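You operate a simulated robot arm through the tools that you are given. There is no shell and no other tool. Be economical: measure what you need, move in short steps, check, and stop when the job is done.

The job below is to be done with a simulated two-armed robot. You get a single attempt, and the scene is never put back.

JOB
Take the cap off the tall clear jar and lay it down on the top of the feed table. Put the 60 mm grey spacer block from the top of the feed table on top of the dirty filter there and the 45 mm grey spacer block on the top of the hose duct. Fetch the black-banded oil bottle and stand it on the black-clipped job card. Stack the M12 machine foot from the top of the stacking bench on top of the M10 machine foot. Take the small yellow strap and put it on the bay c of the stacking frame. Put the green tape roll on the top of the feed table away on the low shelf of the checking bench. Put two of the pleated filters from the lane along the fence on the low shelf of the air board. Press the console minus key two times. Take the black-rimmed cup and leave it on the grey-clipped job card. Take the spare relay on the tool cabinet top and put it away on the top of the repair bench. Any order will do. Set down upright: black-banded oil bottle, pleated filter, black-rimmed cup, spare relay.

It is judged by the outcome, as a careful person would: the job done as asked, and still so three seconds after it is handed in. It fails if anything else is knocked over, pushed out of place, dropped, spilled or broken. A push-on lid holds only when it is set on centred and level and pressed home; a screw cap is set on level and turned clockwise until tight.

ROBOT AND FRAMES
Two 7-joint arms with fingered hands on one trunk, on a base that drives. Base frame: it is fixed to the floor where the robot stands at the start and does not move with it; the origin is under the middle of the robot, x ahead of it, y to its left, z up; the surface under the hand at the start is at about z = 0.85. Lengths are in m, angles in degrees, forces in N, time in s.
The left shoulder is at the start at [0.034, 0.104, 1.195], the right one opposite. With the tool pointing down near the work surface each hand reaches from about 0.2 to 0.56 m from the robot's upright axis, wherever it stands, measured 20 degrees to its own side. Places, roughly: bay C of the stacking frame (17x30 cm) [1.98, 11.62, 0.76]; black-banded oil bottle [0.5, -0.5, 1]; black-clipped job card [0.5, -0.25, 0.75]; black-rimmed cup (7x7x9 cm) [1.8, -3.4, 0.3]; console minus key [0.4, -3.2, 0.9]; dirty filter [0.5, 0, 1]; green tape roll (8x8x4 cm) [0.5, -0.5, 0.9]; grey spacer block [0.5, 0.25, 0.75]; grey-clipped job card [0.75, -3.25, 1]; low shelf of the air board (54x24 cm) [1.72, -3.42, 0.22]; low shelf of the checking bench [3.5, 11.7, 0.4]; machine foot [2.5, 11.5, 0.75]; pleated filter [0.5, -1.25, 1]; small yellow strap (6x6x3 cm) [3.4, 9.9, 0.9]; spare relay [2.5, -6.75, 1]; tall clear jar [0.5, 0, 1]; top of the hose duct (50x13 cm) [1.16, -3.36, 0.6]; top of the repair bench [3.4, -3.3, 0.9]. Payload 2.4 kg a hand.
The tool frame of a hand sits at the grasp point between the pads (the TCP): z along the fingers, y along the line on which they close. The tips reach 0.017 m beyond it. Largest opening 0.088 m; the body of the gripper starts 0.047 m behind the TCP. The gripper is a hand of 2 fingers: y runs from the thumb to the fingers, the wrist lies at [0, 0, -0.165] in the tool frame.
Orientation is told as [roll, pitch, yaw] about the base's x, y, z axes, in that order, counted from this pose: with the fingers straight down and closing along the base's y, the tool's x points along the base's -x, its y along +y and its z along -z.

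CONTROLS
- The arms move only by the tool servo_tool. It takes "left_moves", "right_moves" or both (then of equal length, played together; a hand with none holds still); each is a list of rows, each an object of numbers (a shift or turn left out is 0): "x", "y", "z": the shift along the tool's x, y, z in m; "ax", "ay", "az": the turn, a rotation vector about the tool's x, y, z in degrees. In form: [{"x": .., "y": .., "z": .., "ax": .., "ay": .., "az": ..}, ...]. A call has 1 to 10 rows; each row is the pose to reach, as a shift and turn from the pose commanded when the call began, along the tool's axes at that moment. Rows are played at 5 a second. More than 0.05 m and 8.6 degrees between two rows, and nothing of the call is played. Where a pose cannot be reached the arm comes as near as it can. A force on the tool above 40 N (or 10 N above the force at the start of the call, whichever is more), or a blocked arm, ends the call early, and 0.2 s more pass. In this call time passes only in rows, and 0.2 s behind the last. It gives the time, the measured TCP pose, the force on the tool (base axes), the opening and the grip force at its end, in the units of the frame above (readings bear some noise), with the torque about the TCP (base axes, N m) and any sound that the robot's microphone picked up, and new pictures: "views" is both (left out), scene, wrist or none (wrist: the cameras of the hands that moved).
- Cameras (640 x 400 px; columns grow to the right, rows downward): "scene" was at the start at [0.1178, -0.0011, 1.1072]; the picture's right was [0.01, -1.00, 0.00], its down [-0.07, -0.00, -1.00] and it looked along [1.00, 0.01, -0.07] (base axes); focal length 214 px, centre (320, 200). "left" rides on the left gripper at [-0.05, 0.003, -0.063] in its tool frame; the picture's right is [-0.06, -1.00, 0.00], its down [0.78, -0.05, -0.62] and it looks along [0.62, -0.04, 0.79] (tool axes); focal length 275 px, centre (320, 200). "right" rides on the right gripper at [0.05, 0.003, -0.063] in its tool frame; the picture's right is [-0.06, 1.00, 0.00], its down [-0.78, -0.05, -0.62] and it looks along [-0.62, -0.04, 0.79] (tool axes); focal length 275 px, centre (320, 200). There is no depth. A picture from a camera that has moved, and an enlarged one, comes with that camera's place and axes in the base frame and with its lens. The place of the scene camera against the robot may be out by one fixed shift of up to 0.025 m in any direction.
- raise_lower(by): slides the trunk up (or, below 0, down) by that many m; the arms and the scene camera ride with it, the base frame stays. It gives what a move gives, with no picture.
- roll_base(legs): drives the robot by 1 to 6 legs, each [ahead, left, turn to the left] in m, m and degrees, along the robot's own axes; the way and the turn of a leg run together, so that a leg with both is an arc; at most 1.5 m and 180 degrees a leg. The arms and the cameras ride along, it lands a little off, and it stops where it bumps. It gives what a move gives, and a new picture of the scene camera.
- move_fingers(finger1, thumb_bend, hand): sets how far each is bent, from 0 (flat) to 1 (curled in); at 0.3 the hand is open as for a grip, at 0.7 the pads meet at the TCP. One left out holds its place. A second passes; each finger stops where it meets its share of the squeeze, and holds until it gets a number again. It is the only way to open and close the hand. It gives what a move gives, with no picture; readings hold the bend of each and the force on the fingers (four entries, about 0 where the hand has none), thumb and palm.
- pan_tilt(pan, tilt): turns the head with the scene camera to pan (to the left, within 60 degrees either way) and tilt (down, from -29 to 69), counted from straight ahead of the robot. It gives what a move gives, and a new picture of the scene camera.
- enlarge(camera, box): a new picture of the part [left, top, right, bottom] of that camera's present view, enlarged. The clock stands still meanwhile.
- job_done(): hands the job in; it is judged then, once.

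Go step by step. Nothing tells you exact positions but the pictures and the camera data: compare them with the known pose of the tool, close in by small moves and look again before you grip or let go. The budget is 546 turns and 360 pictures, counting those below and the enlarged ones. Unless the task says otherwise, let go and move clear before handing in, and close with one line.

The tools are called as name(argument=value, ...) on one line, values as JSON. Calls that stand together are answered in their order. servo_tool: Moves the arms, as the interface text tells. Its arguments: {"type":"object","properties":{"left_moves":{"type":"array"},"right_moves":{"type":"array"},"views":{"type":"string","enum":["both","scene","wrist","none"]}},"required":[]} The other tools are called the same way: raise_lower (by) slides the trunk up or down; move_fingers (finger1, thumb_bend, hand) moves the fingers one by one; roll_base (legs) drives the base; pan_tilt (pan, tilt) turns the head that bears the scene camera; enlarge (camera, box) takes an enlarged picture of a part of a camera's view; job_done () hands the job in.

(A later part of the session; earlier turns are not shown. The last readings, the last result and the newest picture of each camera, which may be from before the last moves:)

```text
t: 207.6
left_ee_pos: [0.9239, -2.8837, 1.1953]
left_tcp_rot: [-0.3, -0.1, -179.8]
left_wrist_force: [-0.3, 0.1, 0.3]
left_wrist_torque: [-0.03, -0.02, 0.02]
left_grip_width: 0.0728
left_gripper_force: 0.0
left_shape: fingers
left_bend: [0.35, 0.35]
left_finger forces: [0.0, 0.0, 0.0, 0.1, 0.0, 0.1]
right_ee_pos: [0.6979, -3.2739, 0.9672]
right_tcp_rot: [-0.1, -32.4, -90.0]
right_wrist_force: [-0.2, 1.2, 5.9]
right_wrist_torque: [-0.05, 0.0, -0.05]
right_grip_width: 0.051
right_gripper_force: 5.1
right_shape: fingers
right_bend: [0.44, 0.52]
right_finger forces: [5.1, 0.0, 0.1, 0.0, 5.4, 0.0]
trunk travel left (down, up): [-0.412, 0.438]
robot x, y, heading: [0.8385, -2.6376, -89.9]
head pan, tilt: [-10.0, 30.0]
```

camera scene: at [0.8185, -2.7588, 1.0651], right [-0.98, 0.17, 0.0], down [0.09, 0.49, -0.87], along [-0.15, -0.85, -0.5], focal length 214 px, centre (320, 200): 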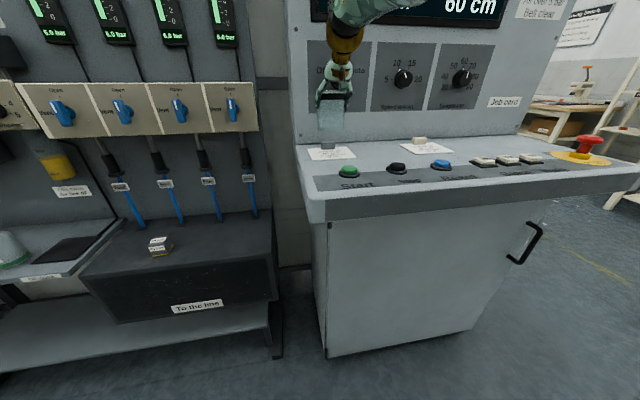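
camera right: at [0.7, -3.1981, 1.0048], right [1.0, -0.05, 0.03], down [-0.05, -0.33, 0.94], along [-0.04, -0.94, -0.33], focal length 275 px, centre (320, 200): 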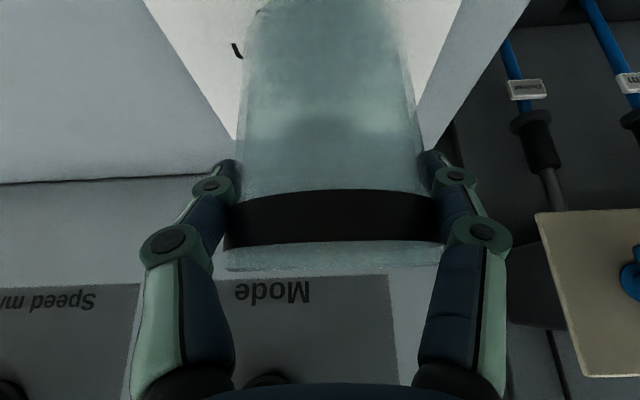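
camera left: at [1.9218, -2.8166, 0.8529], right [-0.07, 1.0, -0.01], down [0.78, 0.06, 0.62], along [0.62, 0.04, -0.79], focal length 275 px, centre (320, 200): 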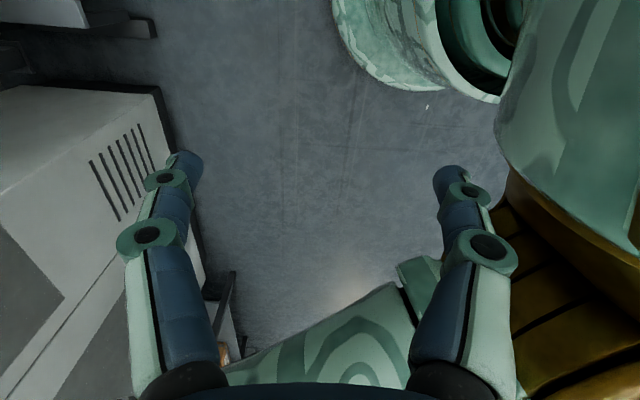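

Contact. Release and withdraw.

move_fingers(hand="right", finger1=0.25, thumb_bend=0.25)

servo_tool(right_moves=[{"z": -0.03}, {"z": -0.06}, {"z": -0.1}, {"z": -0.14}])

enlarge(camera="scene", box=[290, 80, 610, 240])

```text
t: 208.6
left_ee_pos: [0.925, -2.8853, 1.196]
left_tcp_rot: [-0.2, -0.1, -179.9]
left_wrist_force: [-0.3, 0.8, 0.9]
left_wrist_torque: [-0.01, -0.02, -0.02]
left_grip_width: 0.0726
left_gripper_force: 0.2
left_shape: fingers
left_bend: [0.35, 0.35]
left_finger forces: [0.1, 0.0, 0.1, 0.0, 0.0, 0.0]
right_ee_pos: [0.6988, -3.2742, 0.9657]
right_tcp_rot: [-0.2, -32.3, -89.9]
right_wrist_force: [0.0, -0.7, -0.4]
right_wrist_torque: [0.02, -0.03, 0.02]
right_grip_width: 0.0908
right_gripper_force: 0.0
right_shape: fingers
right_bend: [0.25, 0.25]
right_finger forces: [0.0, 0.0, 0.0, 0.0, 0.0, 0.1]
trunk travel left (down, up): [-0.412, 0.438]
robot x, y, heading: [0.841, -2.6346, -89.9]
head pan, tilt: [-10.0, 30.0]
```

```text
t: 209.6
left_ee_pos: [0.9292, -2.8847, 1.1943]
left_tcp_rot: [-0.2, -0.2, -179.8]
left_wrist_force: [0.0, 0.1, 0.1]
left_wrist_torque: [-0.02, 0.05, 0.02]
left_grip_width: 0.0727
left_gripper_force: 0.1
left_shape: fingers
left_bend: [0.35, 0.35]
left_finger forces: [0.0, 0.0, 0.0, 0.0, 0.0, 0.1]
right_ee_pos: [0.6915, -3.2043, 1.0843]
right_tcp_rot: [-0.2, -32.0, -92.2]
right_wrist_force: [2.3, 2.7, 0.0]
right_wrist_torque: [-0.07, 0.14, -0.1]
right_grip_width: 0.0911
right_gripper_force: 0.1
right_shape: fingers
right_bend: [0.25, 0.25]
right_finger forces: [0.0, 0.1, 0.0, 0.0, 0.1, 0.1]
right hand out of reach, approached as far as the arm can: row 1, 2, 3
trunk travel left (down, up): [-0.412, 0.438]
robot x, y, heading: [0.8378, -2.6345, -90.0]
head pan, tilt: [-10.0, 30.0]
camera scene: at [0.8215, -2.758, 1.0522], right [-0.98, 0.17, 0.0], down [0.08, 0.49, -0.87], along [-0.15, -0.85, -0.5], focal length 214 px, centre (320, 200)
camera right: at [0.6967, -3.1285, 1.1113], right [1.0, -0.09, 0.03], down [-0.06, -0.34, 0.94], along [-0.08, -0.94, -0.34], focal length 275 px, centre (320, 200)
```

scene: 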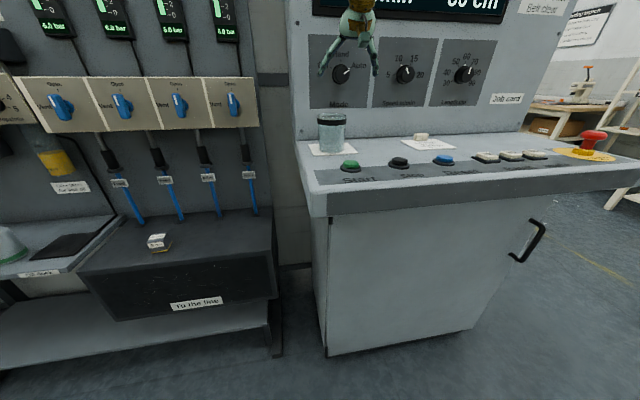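
right: 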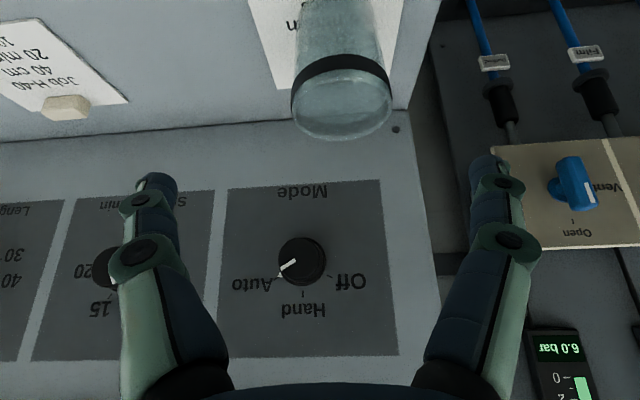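

```text
2.00 times, centred on (450, 160) of scene
camera zoom: at [0.8215, -2.758, 1.0522], right [-0.98, 0.17, 0.0], down [0.08, 0.49, -0.87], along [-0.15, -0.85, -0.5], focal length 429 px, centre (60, 280)
```

zoom: 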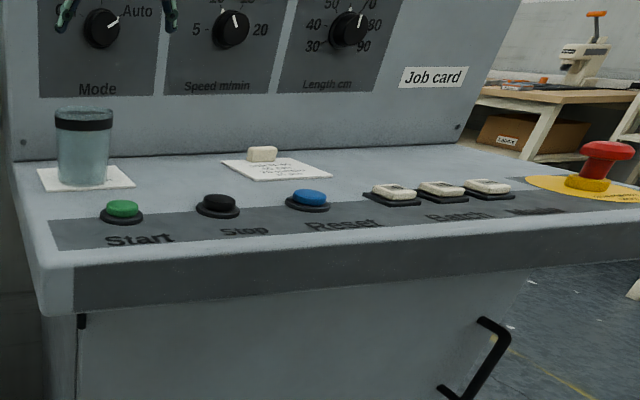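

The cup stands on the grey-clipped card. Now the console keys: back off a little, slide right and look closely.

roll_base(legs=[[-0.15, 0, 0], [0, -0.4, 0]])

pan_tilt(pan=0, tilt=25)

enlarge(camera="scene", box=[260, 120, 420, 220])

```text
t: 213.1
left_ee_pos: [0.5254, -2.7338, 1.1939]
left_tcp_rot: [-0.3, 0.0, 179.9]
left_wrist_force: [-1.1, 0.3, 0.6]
left_wrist_torque: [0.02, 0.01, -0.02]
left_grip_width: 0.0732
left_gripper_force: 0.0
left_shape: fingers
left_bend: [0.35, 0.35]
left_finger forces: [0.1, 0.1, 0.0, 0.0, 0.0, 0.0]
right_ee_pos: [0.2979, -3.048, 1.0838]
right_tcp_rot: [-0.1, -32.3, -90.2]
right_wrist_force: [-0.5, -0.3, -0.6]
right_wrist_torque: [0.02, -0.01, -0.01]
right_grip_width: 0.091
right_gripper_force: 0.2
right_shape: fingers
right_bend: [0.25, 0.25]
right_finger forces: [0.0, 0.1, 0.1, 0.0, 0.0, 0.1]
trunk travel left (down, up): [-0.412, 0.438]
robot x, y, heading: [0.4399, -2.4828, -90.0]
head pan, tilt: [-10.0, 30.0]
camera scene: at [0.4194, -2.6065, 1.0521], right [-0.98, 0.18, 0.0], down [0.09, 0.49, -0.87], along [-0.15, -0.85, -0.5], focal length 214 px, centre (320, 200)
```

scene: 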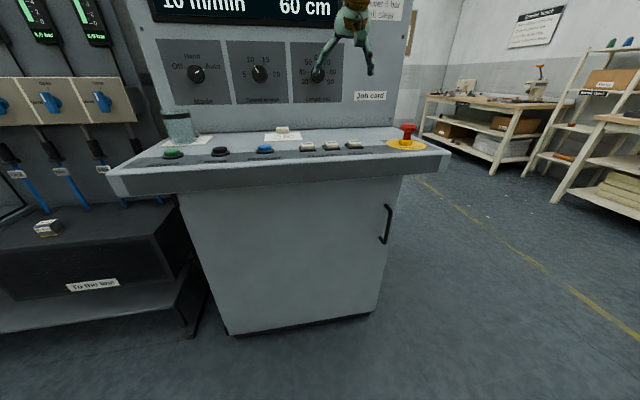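

```text
t: 213.8
left_ee_pos: [0.5255, -2.734, 1.1957]
left_tcp_rot: [-0.2, -0.1, 179.8]
left_wrist_force: [-0.2, -0.8, -1.0]
left_wrist_torque: [-0.01, 0.01, 0.01]
left_grip_width: 0.0726
left_gripper_force: 0.1
left_shape: fingers
left_bend: [0.35, 0.35]
left_finger forces: [0.0, 0.0, 0.1, 0.1, 0.1, 0.0]
right_ee_pos: [0.2982, -3.0477, 1.0848]
right_tcp_rot: [-0.1, -32.3, -90.2]
right_wrist_force: [0.1, 0.6, 0.3]
right_wrist_torque: [-0.01, -0.03, 0.05]
right_grip_width: 0.0912
right_gripper_force: 0.1
right_shape: fingers
right_bend: [0.25, 0.25]
right_finger forces: [0.0, 0.0, 0.0, 0.0, 0.0, 0.0]
trunk travel left (down, up): [-0.412, 0.438]
robot x, y, heading: [0.4397, -2.4834, -90.3]
head pan, tilt: [0.0, 25.0]
camera scene: at [0.4353, -2.6096, 1.06], right [-1.0, 0.0, 0.0], down [0.0, 0.42, -0.91], along [0.0, -0.91, -0.42], focal length 214 px, centre (320, 200)
```

scene: 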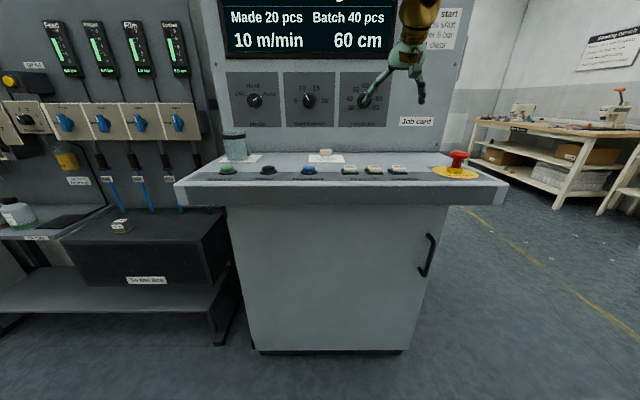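

```text
4.00 times, centred on (340, 170) of scene
camera zoom: at [0.4353, -2.6096, 1.06], right [-1.0, 0.0, 0.0], down [0.0, 0.42, -0.91], along [0.0, -0.91, -0.42], focal length 858 px, centre (240, 320)
```

zoom: 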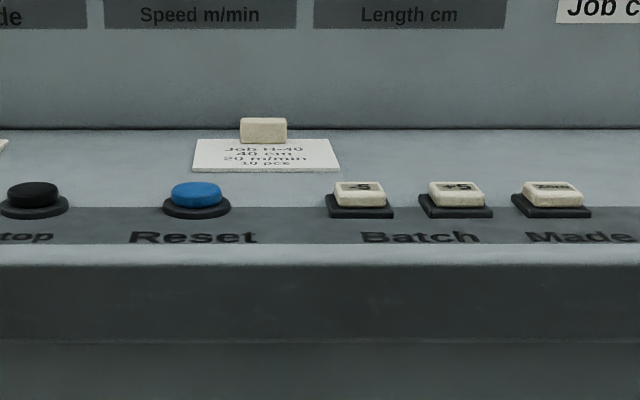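

The keys read −5, +5 and Made-zero; the minus key is the left one. I straighten the right hand, close its fingers, and come nearer.

servo_tool(right_moves=[{"ay": 8, "z": -0.02}, {"ay": 16, "z": -0.04}, {"ay": 24, "z": -0.05}, {"ay": 32, "z": -0.05}], views="none")

move_fingers(hand="right", finger1=0.7, thumb_bend=0.7)

roll_base(legs=[[0.14, 0, 0]])

enlarge(camera="right", box=[0, 0, 640, 400])

```text
t: 214.8
left_ee_pos: [0.5263, -2.7333, 1.1951]
left_tcp_rot: [-0.2, -0.1, 179.9]
left_wrist_force: [0.0, -0.3, 0.0]
left_wrist_torque: [-0.01, -0.03, -0.01]
left_grip_width: 0.0724
left_gripper_force: 0.1
left_shape: fingers
left_bend: [0.35, 0.35]
left_finger forces: [0.1, 0.1, 0.0, 0.0, 0.1, 0.0]
right_ee_pos: [0.2986, -3.0209, 1.1259]
right_tcp_rot: [-0.2, -0.2, -90.1]
right_wrist_force: [0.6, 0.2, 0.4]
right_wrist_torque: [-0.03, 0.01, 0.0]
right_grip_width: 0.0909
right_gripper_force: 0.1
right_shape: fingers
right_bend: [0.25, 0.25]
right_finger forces: [0.0, 0.1, 0.0, 0.1, 0.0, 0.1]
trunk travel left (down, up): [-0.412, 0.438]
robot x, y, heading: [0.4377, -2.486, -90.0]
head pan, tilt: [0.0, 25.0]
```

```text
t: 215.8
left_ee_pos: [0.5263, -2.734, 1.196]
left_tcp_rot: [-0.2, -0.1, 179.9]
left_wrist_force: [-0.4, -0.3, 1.2]
left_wrist_torque: [0.0, -0.01, -0.02]
left_grip_width: 0.0727
left_gripper_force: 0.0
left_shape: fingers
left_bend: [0.35, 0.35]
left_finger forces: [0.0, 0.0, 0.1, 0.0, 0.0, 0.0]
right_ee_pos: [0.2981, -3.0213, 1.1264]
right_tcp_rot: [0.0, -0.2, -90.2]
right_wrist_force: [0.0, -0.6, 0.7]
right_wrist_torque: [0.01, 0.01, 0.0]
right_grip_width: 0.0002
right_gripper_force: 0.1
right_shape: fingers
right_bend: [0.7, 0.7]
right_finger forces: [0.0, 0.0, 0.0, 0.0, 0.0, 0.0]
trunk travel left (down, up): [-0.412, 0.438]
robot x, y, heading: [0.443, -2.483, -90.3]
head pan, tilt: [0.0, 25.0]
```

```text
t: 217.1
left_ee_pos: [0.5265, -2.8743, 1.1955]
left_tcp_rot: [-0.3, 0.0, 180.0]
left_wrist_force: [0.0, 0.8, 0.8]
left_wrist_torque: [-0.01, 0.0, 0.03]
left_grip_width: 0.0726
left_gripper_force: 0.1
left_shape: fingers
left_bend: [0.35, 0.35]
left_finger forces: [0.0, 0.0, 0.0, 0.0, 0.0, 0.1]
right_ee_pos: [0.2975, -3.1621, 1.1253]
right_tcp_rot: [-0.1, -0.2, -90.1]
right_wrist_force: [-0.9, -0.4, 0.2]
right_wrist_torque: [0.0, 0.03, 0.03]
right_grip_width: 0.0001
right_gripper_force: 0.0
right_shape: fingers
right_bend: [0.7, 0.7]
right_finger forces: [0.0, 0.1, 0.0, 0.0, 0.1, 0.0]
trunk travel left (down, up): [-0.412, 0.438]
robot x, y, heading: [0.4389, -2.6266, -90.2]
head pan, tilt: [0.0, 25.0]
camera scene: at [0.4347, -2.7501, 1.06], right [-1.0, 0.0, 0.0], down [0.0, 0.42, -0.91], along [0.0, -0.91, -0.42], focal length 214 px, centre (320, 200)
```

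scene: 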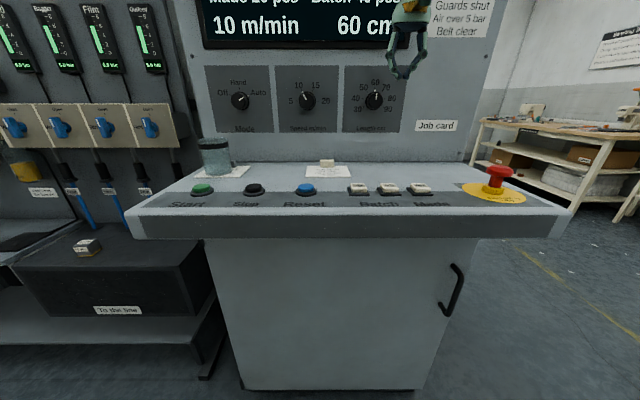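

```text
1.00 times, centred on (320, 200) of right (not enlarged: the box is as wide or as high as the picture)
camera zoom: at [0.3, -3.1108, 1.189], right [1.0, -0.07, 0.0], down [-0.05, -0.78, 0.62], along [-0.04, -0.62, -0.78], focal length 275 px, centre (320, 200)
```

zoom: 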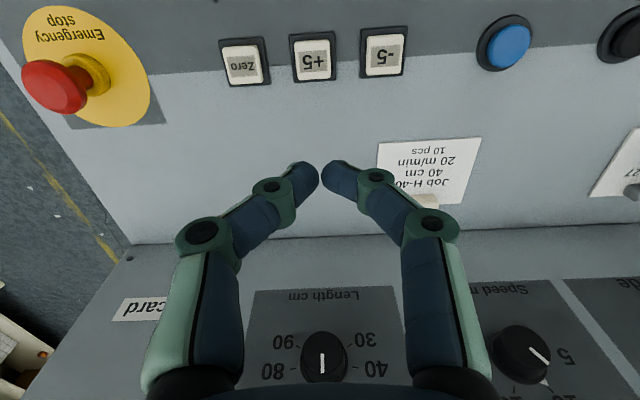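

Minus key at about (0.353,-3.164). Hover above it.

servo_tool(right_moves=[{"y": 0.03, "z": 0.03}, {"y": 0.056, "z": 0.07}, {"y": 0.056, "z": 0.11}, {"y": 0.056, "z": 0.15}])

```text
t: 218.1
left_ee_pos: [0.5253, -2.8733, 1.1948]
left_tcp_rot: [-0.2, -0.1, 179.9]
left_wrist_force: [0.0, 0.0, 0.1]
left_wrist_torque: [-0.03, -0.02, 0.0]
left_grip_width: 0.0726
left_gripper_force: 0.0
left_shape: fingers
left_bend: [0.35, 0.35]
left_finger forces: [0.0, 0.0, 0.1, 0.0, 0.0, 0.1]
right_ee_pos: [0.3541, -3.1605, 0.9767]
right_tcp_rot: [-0.1, -0.3, -90.3]
right_wrist_force: [-0.7, 0.5, 0.6]
right_wrist_torque: [-0.03, -0.02, -0.01]
right_grip_width: 0.0
right_gripper_force: 0.2
right_shape: fingers
right_bend: [0.7, 0.7]
right_finger forces: [0.0, 0.0, 0.0, 0.0, 0.0, 0.1]
trunk travel left (down, up): [-0.412, 0.438]
robot x, y, heading: [0.4398, -2.628, -90.3]
head pan, tilt: [0.0, 25.0]
camera scene: at [0.4347, -2.7496, 1.06], right [-1.0, 0.0, 0.0], down [0.0, 0.42, -0.91], along [0.0, -0.91, -0.42], focal length 214 px, centre (320, 200)
camera right: at [0.3565, -3.1101, 1.0392], right [1.0, -0.07, 0.0], down [-0.05, -0.78, 0.62], along [-0.04, -0.62, -0.78], focal length 275 px, centre (320, 200)
```

scene: 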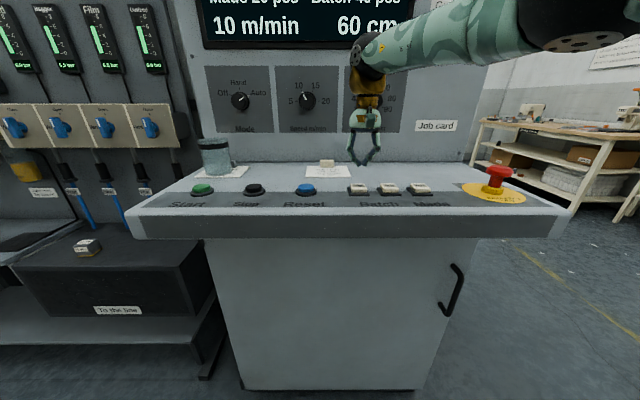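
right: 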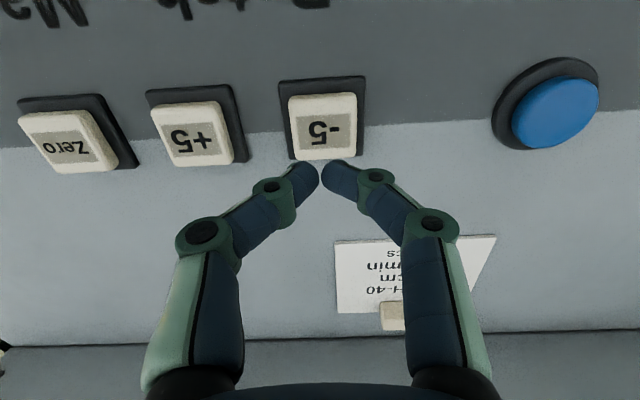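

pan_tilt(pan=0, tilt=8)

servo_tool(right_moves=[{"x": -0.0055, "y": 0.001, "z": 0.02}, {"x": -0.0055, "y": 0.001, "z": 0.04}, {"x": -0.0055, "y": 0.001, "z": 0.046}, {"x": -0.0055, "y": 0.001, "z": 0.05}], views="wrist")

```text
t: 218.9
left_ee_pos: [0.5253, -2.8735, 1.1958]
left_tcp_rot: [-0.1, -0.1, 179.9]
left_wrist_force: [0.2, -0.4, -0.3]
left_wrist_torque: [0.01, 0.03, 0.01]
left_grip_width: 0.0723
left_gripper_force: 0.1
left_shape: fingers
left_bend: [0.35, 0.35]
left_finger forces: [0.0, 0.0, 0.0, 0.0, 0.0, 0.0]
right_ee_pos: [0.353, -3.1595, 0.9768]
right_tcp_rot: [-0.1, -0.4, -90.2]
right_wrist_force: [-0.1, 0.9, -0.2]
right_wrist_torque: [0.01, -0.01, -0.01]
right_grip_width: 0.0002
right_gripper_force: 0.1
right_shape: fingers
right_bend: [0.7, 0.7]
right_finger forces: [0.1, 0.1, 0.1, 0.0, 0.0, 0.0]
trunk travel left (down, up): [-0.412, 0.438]
robot x, y, heading: [0.441, -2.622, -90.3]
head pan, tilt: [0.0, 8.0]
camera scene: at [0.4347, -2.75, 1.0876], right [-1.0, 0.0, 0.0], down [0.0, 0.14, -0.99], along [0.0, -0.99, -0.14], focal length 214 px, centre (320, 200)
```

scene: 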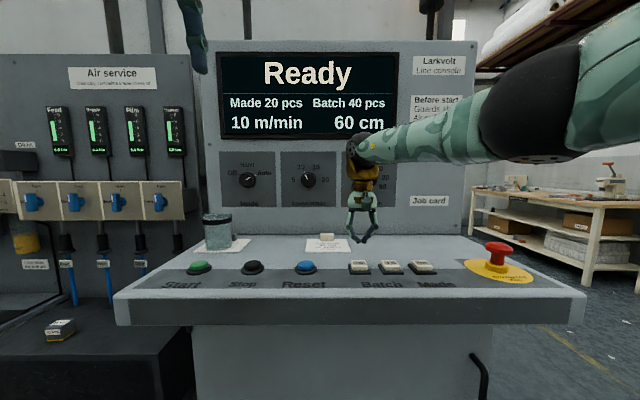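

```text
t: 219.9
left_ee_pos: [0.5256, -2.8746, 1.1958]
left_tcp_rot: [-0.2, -0.1, 179.9]
left_wrist_force: [-0.5, -0.4, 0.3]
left_wrist_torque: [0.05, -0.02, 0.03]
left_grip_width: 0.0727
left_gripper_force: 0.0
left_shape: fingers
left_bend: [0.35, 0.35]
left_finger forces: [0.0, 0.1, 0.0, 0.0, 0.0, 0.1]
right_ee_pos: [0.3536, -3.1656, 0.9279]
right_tcp_rot: [-0.1, -0.4, -90.2]
right_wrist_force: [-0.8, -1.3, 10.2]
right_wrist_torque: [-0.01, 0.04, 0.0]
right_grip_width: 0.0
right_gripper_force: 5.6
right_shape: fingers
right_bend: [0.71, 0.7]
right_finger forces: [3.7, 0.0, 0.1, 0.0, 7.4, 0.1]
trunk travel left (down, up): [-0.412, 0.438]
robot x, y, heading: [0.4367, -2.6265, -90.4]
head pan, tilt: [0.0, 8.0]
heard: click
camera right: at [0.3567, -3.1161, 0.9904], right [1.0, -0.07, 0.0], down [-0.05, -0.78, 0.62], along [-0.04, -0.62, -0.78], focal length 275 px, centre (320, 200)
```

right: 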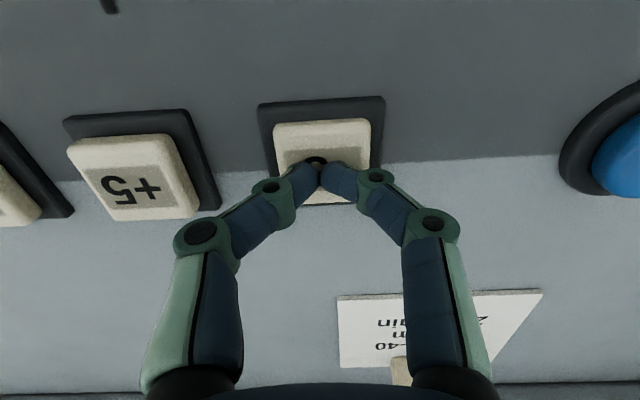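

Heard a click, 10 N. I lift off and check the display.

servo_tool(right_moves=[{"z": -0.01}, {"z": -0.025}], views="none")

enlarge(camera="scene", box=[210, 50, 410, 150])

```text
t: 220.5
left_ee_pos: [0.526, -2.8735, 1.1953]
left_tcp_rot: [-0.2, -0.1, 180.0]
left_wrist_force: [0.2, -0.3, 0.1]
left_wrist_torque: [0.02, 0.0, 0.0]
left_grip_width: 0.0728
left_gripper_force: 0.0
left_shape: fingers
left_bend: [0.35, 0.35]
left_finger forces: [0.0, 0.0, 0.0, 0.1, 0.1, 0.0]
right_ee_pos: [0.3546, -3.1672, 0.951]
right_tcp_rot: [-0.2, -0.3, -90.2]
right_wrist_force: [-0.2, 0.3, 0.6]
right_wrist_torque: [-0.01, -0.02, 0.03]
right_grip_width: 0.0
right_gripper_force: 0.0
right_shape: fingers
right_bend: [0.7, 0.7]
right_finger forces: [0.0, 0.0, 0.0, 0.0, 0.0, 0.0]
trunk travel left (down, up): [-0.412, 0.438]
robot x, y, heading: [0.4418, -2.6279, -90.4]
head pan, tilt: [0.0, 8.0]
```

```text
3.20 times, centred on (310, 100) of scene
camera zoom: at [0.4348, -2.75, 1.0876], right [-1.0, 0.0, 0.0], down [0.0, 0.14, -0.99], along [0.0, -0.99, -0.14], focal length 686 px, centre (352, 520)
```

zoom: 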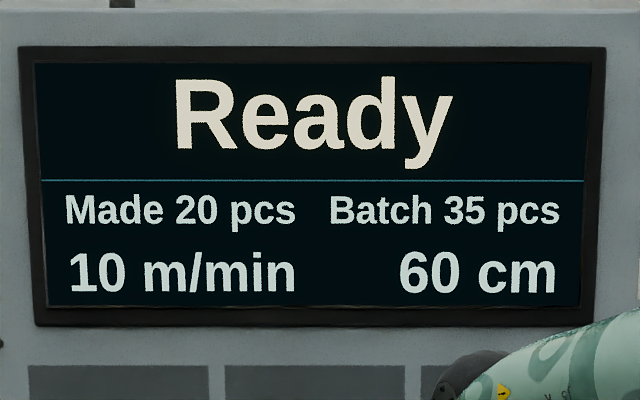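

Batch went 40→35. Second press the same way.

servo_tool(right_moves=[{"z": 0.012}, {"z": 0.02}, {"z": 0.0245}], views="none")

servo_tool(right_moves=[{"z": -0.01}, {"z": -0.05}, {"z": -0.1}, {"z": -0.14}], views="none")

enlarge(camera="scene", box=[210, 50, 410, 150])

```text
t: 221.3
left_ee_pos: [0.526, -2.8739, 1.1956]
left_tcp_rot: [-0.2, -0.1, 179.8]
left_wrist_force: [0.5, 0.0, 0.5]
left_wrist_torque: [-0.02, 0.0, 0.02]
left_grip_width: 0.0729
left_gripper_force: 0.1
left_shape: fingers
left_bend: [0.35, 0.35]
left_finger forces: [0.1, 0.1, 0.0, 0.0, 0.1, 0.0]
right_ee_pos: [0.3535, -3.1672, 0.9278]
right_tcp_rot: [-0.1, -0.4, -90.4]
right_wrist_force: [-1.4, -0.1, 9.7]
right_wrist_torque: [0.01, 0.03, 0.03]
right_grip_width: 0.0001
right_gripper_force: 4.8
right_shape: fingers
right_bend: [0.71, 0.7]
right_finger forces: [3.5, 0.0, 0.1, 0.1, 6.4, 0.1]
trunk travel left (down, up): [-0.412, 0.438]
robot x, y, heading: [0.4348, -2.6299, -90.4]
head pan, tilt: [0.0, 8.0]
heard: click
```

```text
t: 222.3
left_ee_pos: [0.5267, -2.8728, 1.1956]
left_tcp_rot: [-0.2, -0.1, 179.8]
left_wrist_force: [1.0, 0.6, 0.4]
left_wrist_torque: [0.0, 0.02, 0.0]
left_grip_width: 0.0727
left_gripper_force: 0.1
left_shape: fingers
left_bend: [0.35, 0.35]
left_finger forces: [0.1, 0.0, 0.0, 0.1, 0.0, 0.0]
right_ee_pos: [0.356, -3.1641, 1.0681]
right_tcp_rot: [-0.1, -0.3, -90.2]
right_wrist_force: [0.1, -0.1, 0.3]
right_wrist_torque: [-0.02, 0.02, -0.01]
right_grip_width: 0.0002
right_gripper_force: 0.0
right_shape: fingers
right_bend: [0.7, 0.7]
right_finger forces: [0.0, 0.0, 0.0, 0.0, 0.0, 0.1]
trunk travel left (down, up): [-0.412, 0.438]
robot x, y, heading: [0.4393, -2.6261, -90.2]
head pan, tilt: [0.0, 8.0]
```

```text
3.20 times, centred on (310, 100) of scene
camera zoom: at [0.4349, -2.7499, 1.0877], right [-1.0, 0.0, 0.0], down [0.0, 0.14, -0.99], along [0.0, -0.99, -0.14], focal length 686 px, centre (352, 520)
```

zoom: 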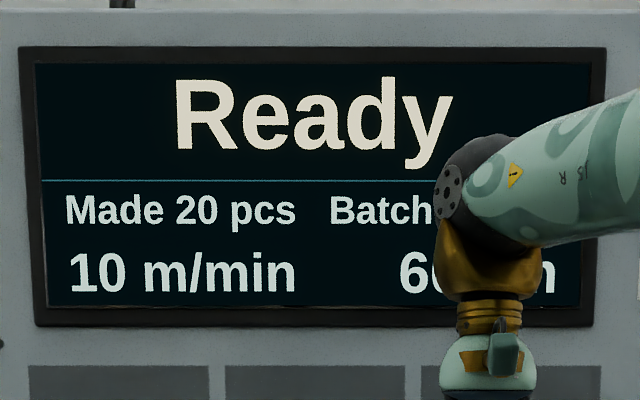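

Second click heard. Back off, check the display, then go to the filter lane on the feed table.

roll_base(legs=[[-0.35, 0, 0], [0, -0.5, 0]])

enlarge(camera="scene", box=[0, 50, 320, 250])

roll_base(legs=[[0, -0.35, 0], [0, 0, 90], [0, 1.0, 0]])

```text
t: 227.1
left_ee_pos: [0.0289, -2.519, 1.1955]
left_tcp_rot: [-0.2, 0.0, 179.5]
left_wrist_force: [-0.5, 0.1, 0.1]
left_wrist_torque: [0.02, 0.0, 0.01]
left_grip_width: 0.0725
left_gripper_force: 0.0
left_shape: fingers
left_bend: [0.35, 0.35]
left_finger forces: [0.0, 0.0, 0.0, 0.0, 0.0, 0.1]
right_ee_pos: [-0.1433, -2.811, 1.0675]
right_tcp_rot: [-0.1, -0.3, -90.7]
right_wrist_force: [0.3, 0.9, -0.7]
right_wrist_torque: [0.02, 0.07, -0.01]
right_grip_width: 0.0
right_gripper_force: 0.1
right_shape: fingers
right_bend: [0.7, 0.7]
right_finger forces: [0.0, 0.0, 0.0, 0.1, 0.0, 0.0]
trunk travel left (down, up): [-0.412, 0.438]
robot x, y, heading: [-0.0513, -2.2729, -90.8]
head pan, tilt: [0.0, 8.0]
camera scene: at [-0.0608, -2.3954, 1.0877], right [-1.0, 0.01, 0.0], down [0.0, 0.14, -0.99], along [-0.01, -0.99, -0.14], focal length 214 px, centre (320, 200)
```

scene: 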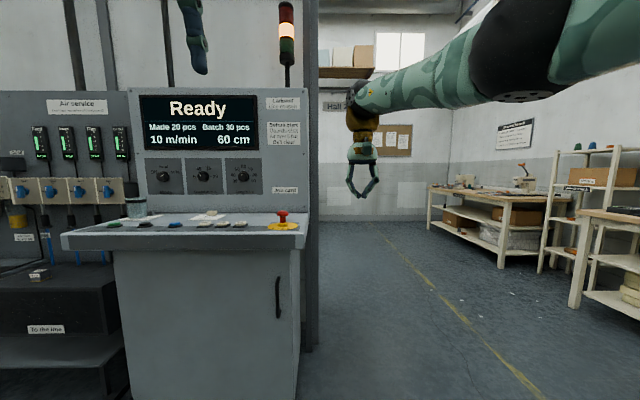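

```text
2.00 times, centred on (160, 150) of scene
camera zoom: at [-0.0608, -2.3954, 1.0877], right [-1.0, 0.01, 0.0], down [0.0, 0.14, -0.99], along [-0.01, -0.99, -0.14], focal length 429 px, centre (640, 300)
```

zoom: 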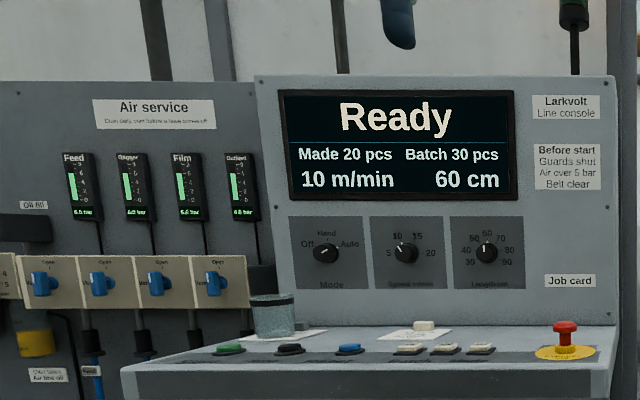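

```text
t: 238.0
left_ee_pos: [-0.1434, -1.1853, 1.1952]
left_tcp_rot: [-0.2, -0.1, -90.5]
left_wrist_force: [0.1, -0.9, 0.1]
left_wrist_torque: [-0.03, -0.02, -0.02]
left_grip_width: 0.0728
left_gripper_force: 0.1
left_shape: fingers
left_bend: [0.35, 0.35]
left_finger forces: [0.1, 0.0, 0.0, 0.0, 0.1, 0.0]
right_ee_pos: [0.1472, -1.3587, 1.069]
right_tcp_rot: [-0.1, -0.4, -1.0]
right_wrist_force: [-0.1, -0.1, -0.3]
right_wrist_torque: [0.0, 0.02, -0.02]
right_grip_width: 0.0
right_gripper_force: 0.1
right_shape: fingers
right_bend: [0.7, 0.7]
right_finger forces: [0.1, 0.1, 0.1, 0.0, 0.1, 0.0]
trunk travel left (down, up): [-0.412, 0.438]
robot x, y, heading: [-0.3885, -1.2684, -0.9]
head pan, tilt: [0.0, 8.0]
camera scene: at [-0.2731, -1.2736, 1.0877], right [-0.02, -1.0, 0.0], down [-0.14, 0.0, -0.99], along [0.99, -0.01, -0.14], focal length 214 px, centre (320, 200)
```

scene: 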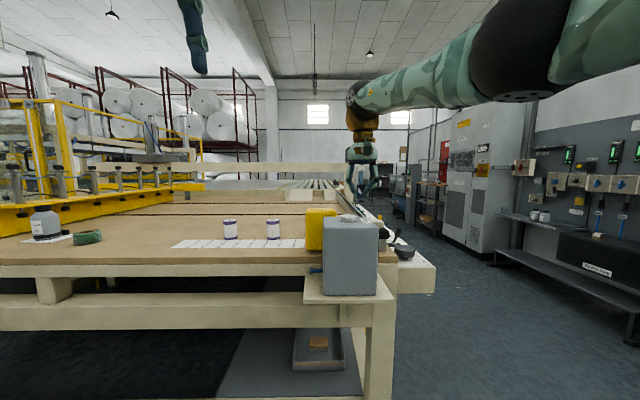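

Batch shows 30 — done. Two pleated filters stand on the white lane strip. I go closer between them.

roll_base(legs=[[0, 0.25, 0.9], [0.42, 0, 0]])

pan_tilt(pan=0, tilt=35)

```text
t: 242.0
left_ee_pos: [0.2776, -0.9305, 1.1947]
left_tcp_rot: [-0.2, -0.2, -89.7]
left_wrist_force: [0.2, 0.2, 0.1]
left_wrist_torque: [0.01, 0.02, 0.01]
left_grip_width: 0.0728
left_gripper_force: 0.1
left_shape: fingers
left_bend: [0.35, 0.35]
left_finger forces: [0.0, 0.0, 0.0, 0.0, 0.0, 0.1]
right_ee_pos: [0.5702, -1.0976, 1.0673]
right_tcp_rot: [-0.1, -0.4, 0.2]
right_wrist_force: [-0.5, -1.0, 0.4]
right_wrist_torque: [0.02, 0.04, 0.02]
right_grip_width: 0.0
right_gripper_force: 0.0
right_shape: fingers
right_bend: [0.7, 0.7]
right_finger forces: [0.0, 0.0, 0.0, 0.0, 0.0, 0.0]
trunk travel left (down, up): [-0.412, 0.438]
robot x, y, heading: [0.0294, -1.0169, 0.3]
head pan, tilt: [0.0, 8.0]
camera scene: at [0.1491, -1.0195, 1.0876], right [0.0, -1.0, 0.0], down [-0.14, 0.0, -0.99], along [0.99, 0.0, -0.14], focal length 214 px, centre (320, 200)
```

scene: 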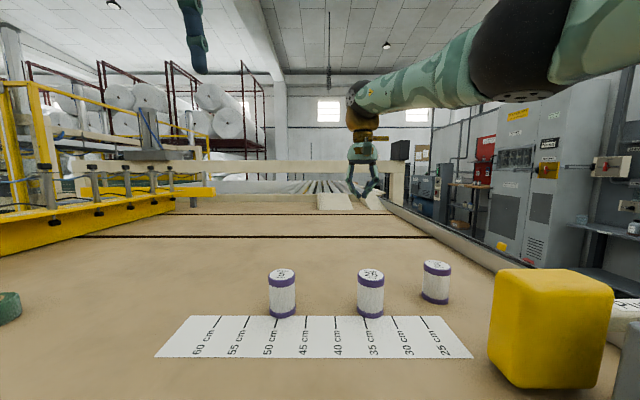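

```text
t: 242.9
left_ee_pos: [0.2777, -0.9294, 1.1945]
left_tcp_rot: [-0.2, -0.1, -89.7]
left_wrist_force: [-0.5, -0.5, 0.1]
left_wrist_torque: [0.02, -0.03, 0.0]
left_grip_width: 0.0726
left_gripper_force: 0.1
left_shape: fingers
left_bend: [0.35, 0.35]
left_finger forces: [0.0, 0.0, 0.0, 0.0, 0.1, 0.0]
right_ee_pos: [0.57, -1.0974, 1.068]
right_tcp_rot: [-0.1, -0.3, 0.2]
right_wrist_force: [0.2, 0.0, -0.9]
right_wrist_torque: [0.02, -0.01, 0.0]
right_grip_width: 0.0002
right_gripper_force: 0.2
right_shape: fingers
right_bend: [0.7, 0.7]
right_finger forces: [0.0, 0.0, 0.1, 0.1, 0.0, 0.0]
trunk travel left (down, up): [-0.412, 0.438]
robot x, y, heading: [0.0298, -1.0203, -0.1]
head pan, tilt: [0.0, 35.0]
camera scene: at [0.1443, -1.0195, 1.0444], right [0.0, -1.0, 0.0], down [-0.57, 0.0, -0.82], along [0.82, 0.0, -0.57], focal length 214 px, centre (320, 200)
```

scene: 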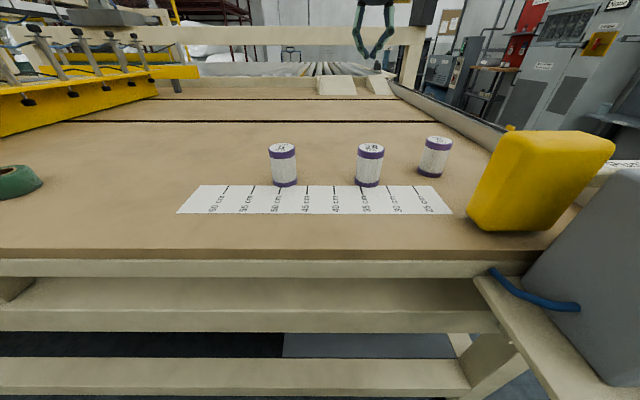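

enlarge(camera="scene", box=[230, 100, 500, 240])

pan_tilt(pan=-30, tilt=15)

```text
2.37 times, centred on (365, 170) of scene
camera zoom: at [0.1443, -1.0195, 1.0444], right [0.0, -1.0, 0.0], down [-0.57, 0.0, -0.82], along [0.82, 0.0, -0.57], focal length 508 px, centre (213, 271)
```

zoom: 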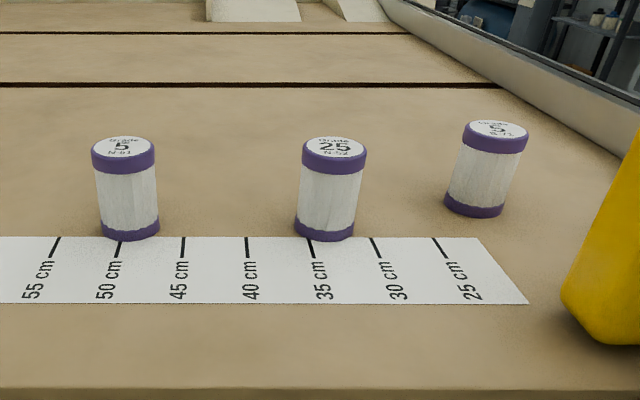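

```text
t: 243.8
left_ee_pos: [0.2767, -0.9301, 1.1939]
left_tcp_rot: [-0.2, -0.2, -89.8]
left_wrist_force: [0.0, 0.1, -0.1]
left_wrist_torque: [0.0, -0.02, -0.01]
left_grip_width: 0.0728
left_gripper_force: 0.0
left_shape: fingers
left_bend: [0.35, 0.35]
left_finger forces: [0.0, 0.0, 0.0, 0.0, 0.1, 0.0]
right_ee_pos: [0.5705, -1.0973, 1.0685]
right_tcp_rot: [-0.1, -0.3, 0.2]
right_wrist_force: [-1.3, -0.5, -0.7]
right_wrist_torque: [0.0, 0.0, 0.02]
right_grip_width: 0.0002
right_gripper_force: 0.0
right_shape: fingers
right_bend: [0.7, 0.7]
right_finger forces: [0.1, 0.1, 0.0, 0.0, 0.1, 0.0]
trunk travel left (down, up): [-0.412, 0.438]
robot x, y, heading: [0.0314, -1.0168, 0.3]
head pan, tilt: [-30.0, 15.0]
camera scene: at [0.1373, -1.0662, 1.0762], right [-0.5, -0.87, 0.0], down [-0.23, 0.13, -0.97], along [0.84, -0.48, -0.26], focal length 214 px, centre (320, 200)
```

scene: 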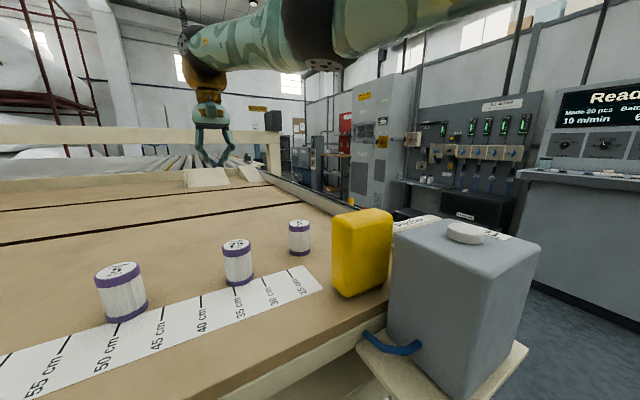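

enlarge(camera="scene", box=[160, 150, 480, 350])

pan_tilt(pan=40, tilt=10)

```text
2.00 times, centred on (320, 250) of scene
camera zoom: at [0.1373, -1.0662, 1.0762], right [-0.5, -0.87, 0.0], down [-0.23, 0.13, -0.97], along [0.84, -0.48, -0.26], focal length 429 px, centre (320, 100)
```

zoom: 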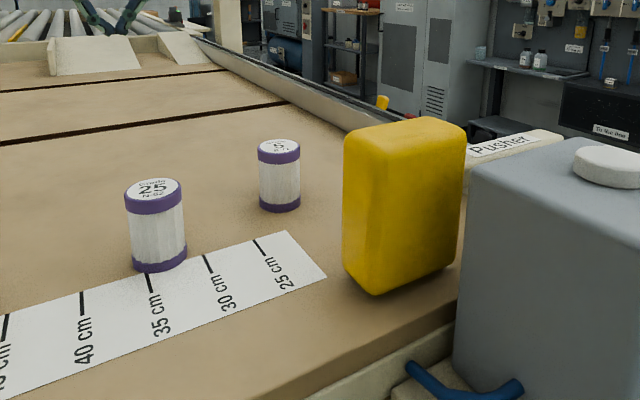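

```text
t: 245.3
left_ee_pos: [0.2781, -0.9295, 1.1944]
left_tcp_rot: [-0.2, 0.0, -89.8]
left_wrist_force: [0.4, -0.2, -0.3]
left_wrist_torque: [0.01, -0.03, 0.03]
left_grip_width: 0.0726
left_gripper_force: 0.0
left_shape: fingers
left_bend: [0.35, 0.35]
left_finger forces: [0.1, 0.0, 0.1, 0.1, 0.0, 0.0]
right_ee_pos: [0.5695, -1.0965, 1.0678]
right_tcp_rot: [0.0, -0.3, 0.2]
right_wrist_force: [0.2, -0.1, -0.2]
right_wrist_torque: [0.02, 0.01, 0.01]
right_grip_width: 0.0
right_gripper_force: 0.0
right_shape: fingers
right_bend: [0.7, 0.7]
right_finger forces: [0.0, 0.0, 0.0, 0.0, 0.0, 0.0]
trunk travel left (down, up): [-0.412, 0.438]
robot x, y, heading: [0.0239, -1.0161, 0.2]
head pan, tilt: [40.0, 10.0]
camera scene: at [0.1373, -0.9739, 1.0826], right [0.49, -0.87, 0.0], down [-0.17, -0.1, -0.98], along [0.85, 0.48, -0.19], focal length 214 px, centre (320, 200)
```

scene: 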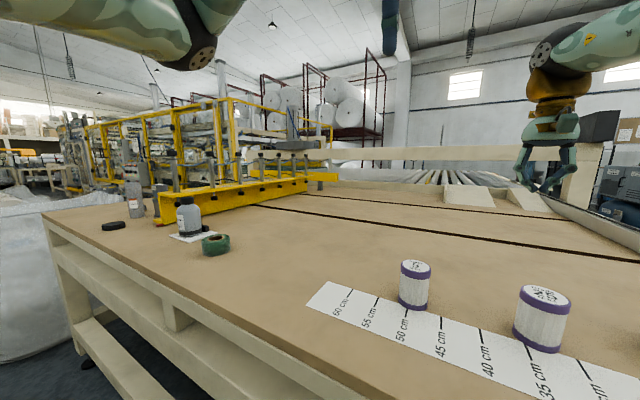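

Three filters stand on the table (at about y=-0.95, -1.11, -1.27). I'll take the right-most with the right hand and the middle one with the left. First tilt the right hand 32° and look.

move_fingers(hand="right", finger1=0.3, thumb_bend=0.3)

roll_base(legs=[[0, -0.06, 0]])

servo_tool(right_moves=[{"x": 0.013, "y": -0.022, "ay": -6.4}, {"x": 0.026, "y": -0.044, "ay": -12.8}, {"x": 0.04, "y": -0.066, "ay": -19.2, "z": 0.02}, {"x": 0.053, "y": -0.088, "ay": -25.6, "z": 0.03}, {"x": 0.066, "y": -0.11, "ay": -32, "z": 0.04}], views="wrist")

```text
t: 246.3
left_ee_pos: [0.2782, -0.9293, 1.1942]
left_tcp_rot: [-0.2, -0.2, -89.7]
left_wrist_force: [0.4, 0.4, -0.6]
left_wrist_torque: [0.03, 0.01, 0.0]
left_grip_width: 0.0728
left_gripper_force: 0.0
left_shape: fingers
left_bend: [0.35, 0.35]
left_finger forces: [0.1, 0.0, 0.1, 0.0, 0.0, 0.1]
right_ee_pos: [0.5714, -1.0977, 1.0678]
right_tcp_rot: [-0.2, -0.3, 0.2]
right_wrist_force: [0.4, 0.0, -0.3]
right_wrist_torque: [0.0, 0.0, 0.04]
right_grip_width: 0.0833
right_gripper_force: 0.1
right_shape: fingers
right_bend: [0.3, 0.3]
right_finger forces: [0.0, 0.1, 0.1, 0.1, 0.1, 0.1]
trunk travel left (down, up): [-0.412, 0.438]
robot x, y, heading: [0.028, -1.0173, 0.0]
head pan, tilt: [40.0, 10.0]
```

```text
t: 247.2
left_ee_pos: [0.2785, -0.9899, 1.1947]
left_tcp_rot: [-0.1, 0.0, -89.6]
left_wrist_force: [0.4, 0.2, 0.9]
left_wrist_torque: [0.0, 0.01, 0.02]
left_grip_width: 0.0726
left_gripper_force: 0.1
left_shape: fingers
left_bend: [0.35, 0.35]
left_finger forces: [0.0, 0.0, 0.1, 0.0, 0.0, 0.1]
right_ee_pos: [0.5696, -1.1568, 1.0681]
right_tcp_rot: [-0.1, -0.3, 0.2]
right_wrist_force: [0.2, 0.7, 0.0]
right_wrist_torque: [0.05, 0.0, 0.04]
right_grip_width: 0.0836
right_gripper_force: 0.0
right_shape: fingers
right_bend: [0.3, 0.3]
right_finger forces: [0.0, 0.0, 0.1, 0.1, 0.1, 0.0]
trunk travel left (down, up): [-0.412, 0.438]
robot x, y, heading: [0.0301, -1.0795, 0.3]
head pan, tilt: [40.0, 10.0]
camera scene: at [0.1369, -1.0328, 1.0809], right [0.51, -0.86, 0.0], down [-0.18, -0.11, -0.98], along [0.84, 0.49, -0.21], focal length 214 px, centre (320, 200)
```

scene: 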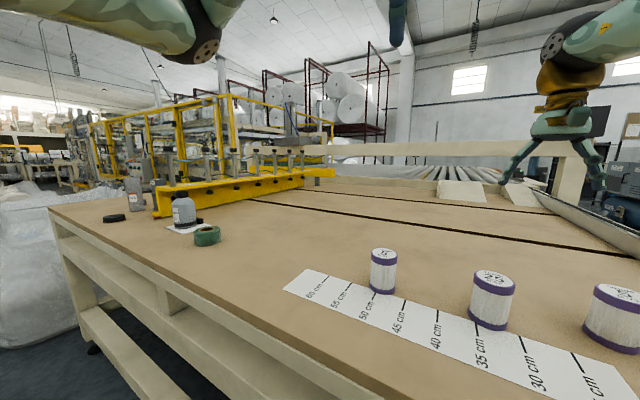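

```text
t: 248.4
left_ee_pos: [0.2775, -0.9891, 1.1946]
left_tcp_rot: [-0.2, -0.2, -89.7]
left_wrist_force: [-0.4, 0.5, 0.3]
left_wrist_torque: [0.04, -0.05, -0.02]
left_grip_width: 0.0727
left_gripper_force: 0.2
left_shape: fingers
left_bend: [0.35, 0.35]
left_finger forces: [0.0, 0.0, 0.0, 0.0, 0.0, 0.0]
right_ee_pos: [0.5037, -1.2668, 1.0282]
right_tcp_rot: [0.0, -32.4, 0.2]
right_wrist_force: [0.1, 0.8, 0.1]
right_wrist_torque: [-0.02, 0.01, 0.01]
right_grip_width: 0.0836
right_gripper_force: 0.1
right_shape: fingers
right_bend: [0.3, 0.3]
right_finger forces: [0.1, 0.0, 0.1, 0.1, 0.0, 0.1]
trunk travel left (down, up): [-0.412, 0.438]
robot x, y, heading: [0.0296, -1.0749, 0.2]
head pan, tilt: [40.0, 10.0]
camera right: at [0.4267, -1.264, 1.0547], right [0.05, 1.0, 0.03], down [0.33, -0.05, 0.94], along [0.94, -0.04, -0.33], focal length 275 px, centre (320, 200)
```

right: 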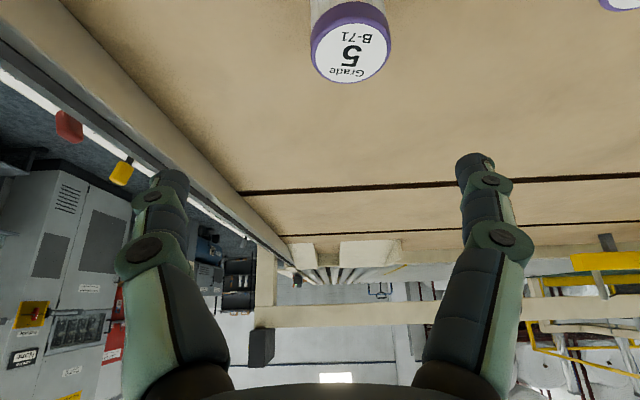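

servo_tool(right_moves=[{"x": 0.018, "y": 0.018, "z": 0.016}, {"x": 0.035, "y": 0.018, "z": 0.031}, {"x": 0.035, "y": 0.018, "z": 0.07}], views="wrist")

```text
t: 249.3
left_ee_pos: [0.2773, -0.9883, 1.1948]
left_tcp_rot: [-0.3, -0.1, -89.6]
left_wrist_force: [0.5, 0.5, 0.7]
left_wrist_torque: [-0.02, 0.0, 0.02]
left_grip_width: 0.073
left_gripper_force: 0.0
left_shape: fingers
left_bend: [0.35, 0.35]
left_finger forces: [0.0, 0.1, 0.0, 0.0, 0.0, 0.0]
right_ee_pos: [0.5131, -1.2499, 0.9615]
right_tcp_rot: [0.3, -33.4, -0.2]
right_wrist_force: [1.3, 1.0, 9.3]
right_wrist_torque: [0.01, 0.95, -0.09]
right_grip_width: 0.0835
right_gripper_force: 0.1
right_shape: fingers
right_bend: [0.3, 0.3]
right_finger forces: [0.0, 0.1, 0.0, 0.1, 0.1, 0.0]
trunk travel left (down, up): [-0.412, 0.438]
robot x, y, heading: [0.029, -1.0783, -0.0]
head pan, tilt: [40.0, 10.0]
stopped in row 3 (right hand): the force on the tool passed its limit at 67 N (the readings are from after the stop); the commanded pose is now the measured one
camera right: at [0.4365, -1.246, 0.9868], right [0.05, 1.0, 0.04], down [0.31, -0.05, 0.95], along [0.95, -0.04, -0.32], focal length 275 px, centre (320, 200)
```

right: 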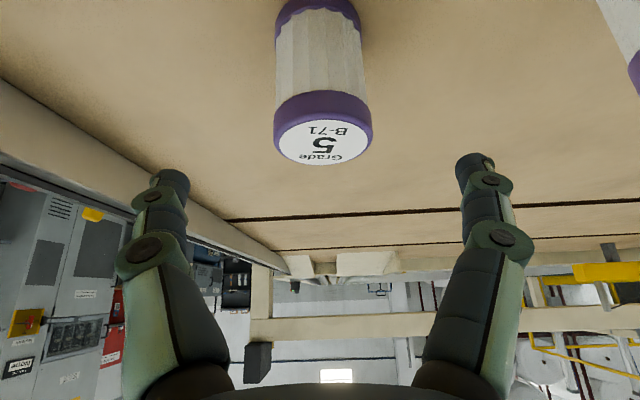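

The wrist/camera side touched the yellow can behind. I raise straight up at once and look.

servo_tool(right_moves=[{"x": -0.027, "z": -0.042}, {"x": -0.053, "z": -0.084}, {"x": -0.08, "z": -0.12}], views="none")

pan_tilt(pan=-40, tilt=30)

```text
t: 250.1
left_ee_pos: [0.2778, -0.9893, 1.1951]
left_tcp_rot: [-0.4, -0.1, -89.6]
left_wrist_force: [0.0, 0.3, 0.1]
left_wrist_torque: [0.01, -0.02, -0.04]
left_grip_width: 0.0727
left_gripper_force: 0.0
left_shape: fingers
left_bend: [0.35, 0.35]
left_finger forces: [0.0, 0.0, 0.0, 0.0, 0.1, 0.0]
right_ee_pos: [0.5152, -1.2503, 1.105]
right_tcp_rot: [0.4, -33.3, -0.1]
right_wrist_force: [-0.5, 0.2, 0.2]
right_wrist_torque: [0.0, -0.02, 0.01]
right_grip_width: 0.0832
right_gripper_force: 0.1
right_shape: fingers
right_bend: [0.3, 0.3]
right_finger forces: [0.0, 0.0, 0.0, 0.0, 0.0, 0.0]
trunk travel left (down, up): [-0.412, 0.438]
robot x, y, heading: [0.0323, -1.0744, -0.0]
head pan, tilt: [40.0, 10.0]
```

```text
t: 251.6
left_ee_pos: [0.2774, -0.9883, 1.1953]
left_tcp_rot: [-0.3, -0.1, -89.8]
left_wrist_force: [0.1, -1.0, -1.2]
left_wrist_torque: [0.02, 0.03, -0.04]
left_grip_width: 0.0725
left_gripper_force: 0.0
left_shape: fingers
left_bend: [0.35, 0.35]
left_finger forces: [0.0, 0.1, 0.0, 0.1, 0.0, 0.0]
right_ee_pos: [0.5155, -1.2481, 1.1051]
right_tcp_rot: [0.2, -33.3, -0.1]
right_wrist_force: [0.3, 0.1, 0.1]
right_wrist_torque: [-0.01, -0.01, 0.05]
right_grip_width: 0.0837
right_gripper_force: 0.1
right_shape: fingers
right_bend: [0.3, 0.3]
right_finger forces: [0.0, 0.1, 0.0, 0.0, 0.1, 0.0]
trunk travel left (down, up): [-0.412, 0.438]
robot x, y, heading: [0.0318, -1.0778, 0.3]
head pan, tilt: [-40.0, 30.0]
camera scene: at [0.1259, -1.1373, 1.0521], right [-0.64, -0.77, 0.0], down [-0.38, 0.32, -0.87], along [0.67, -0.55, -0.5], focal length 214 px, centre (320, 200)
```

scene: 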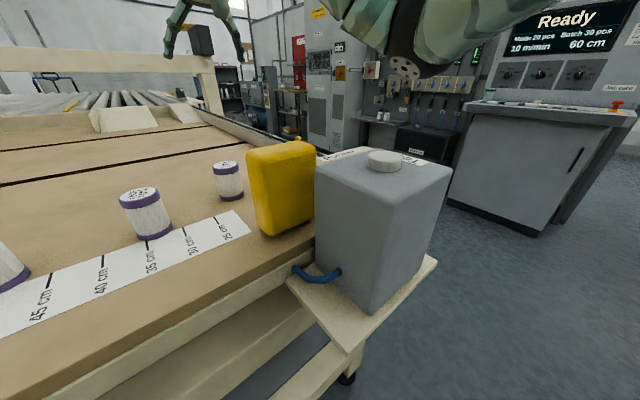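

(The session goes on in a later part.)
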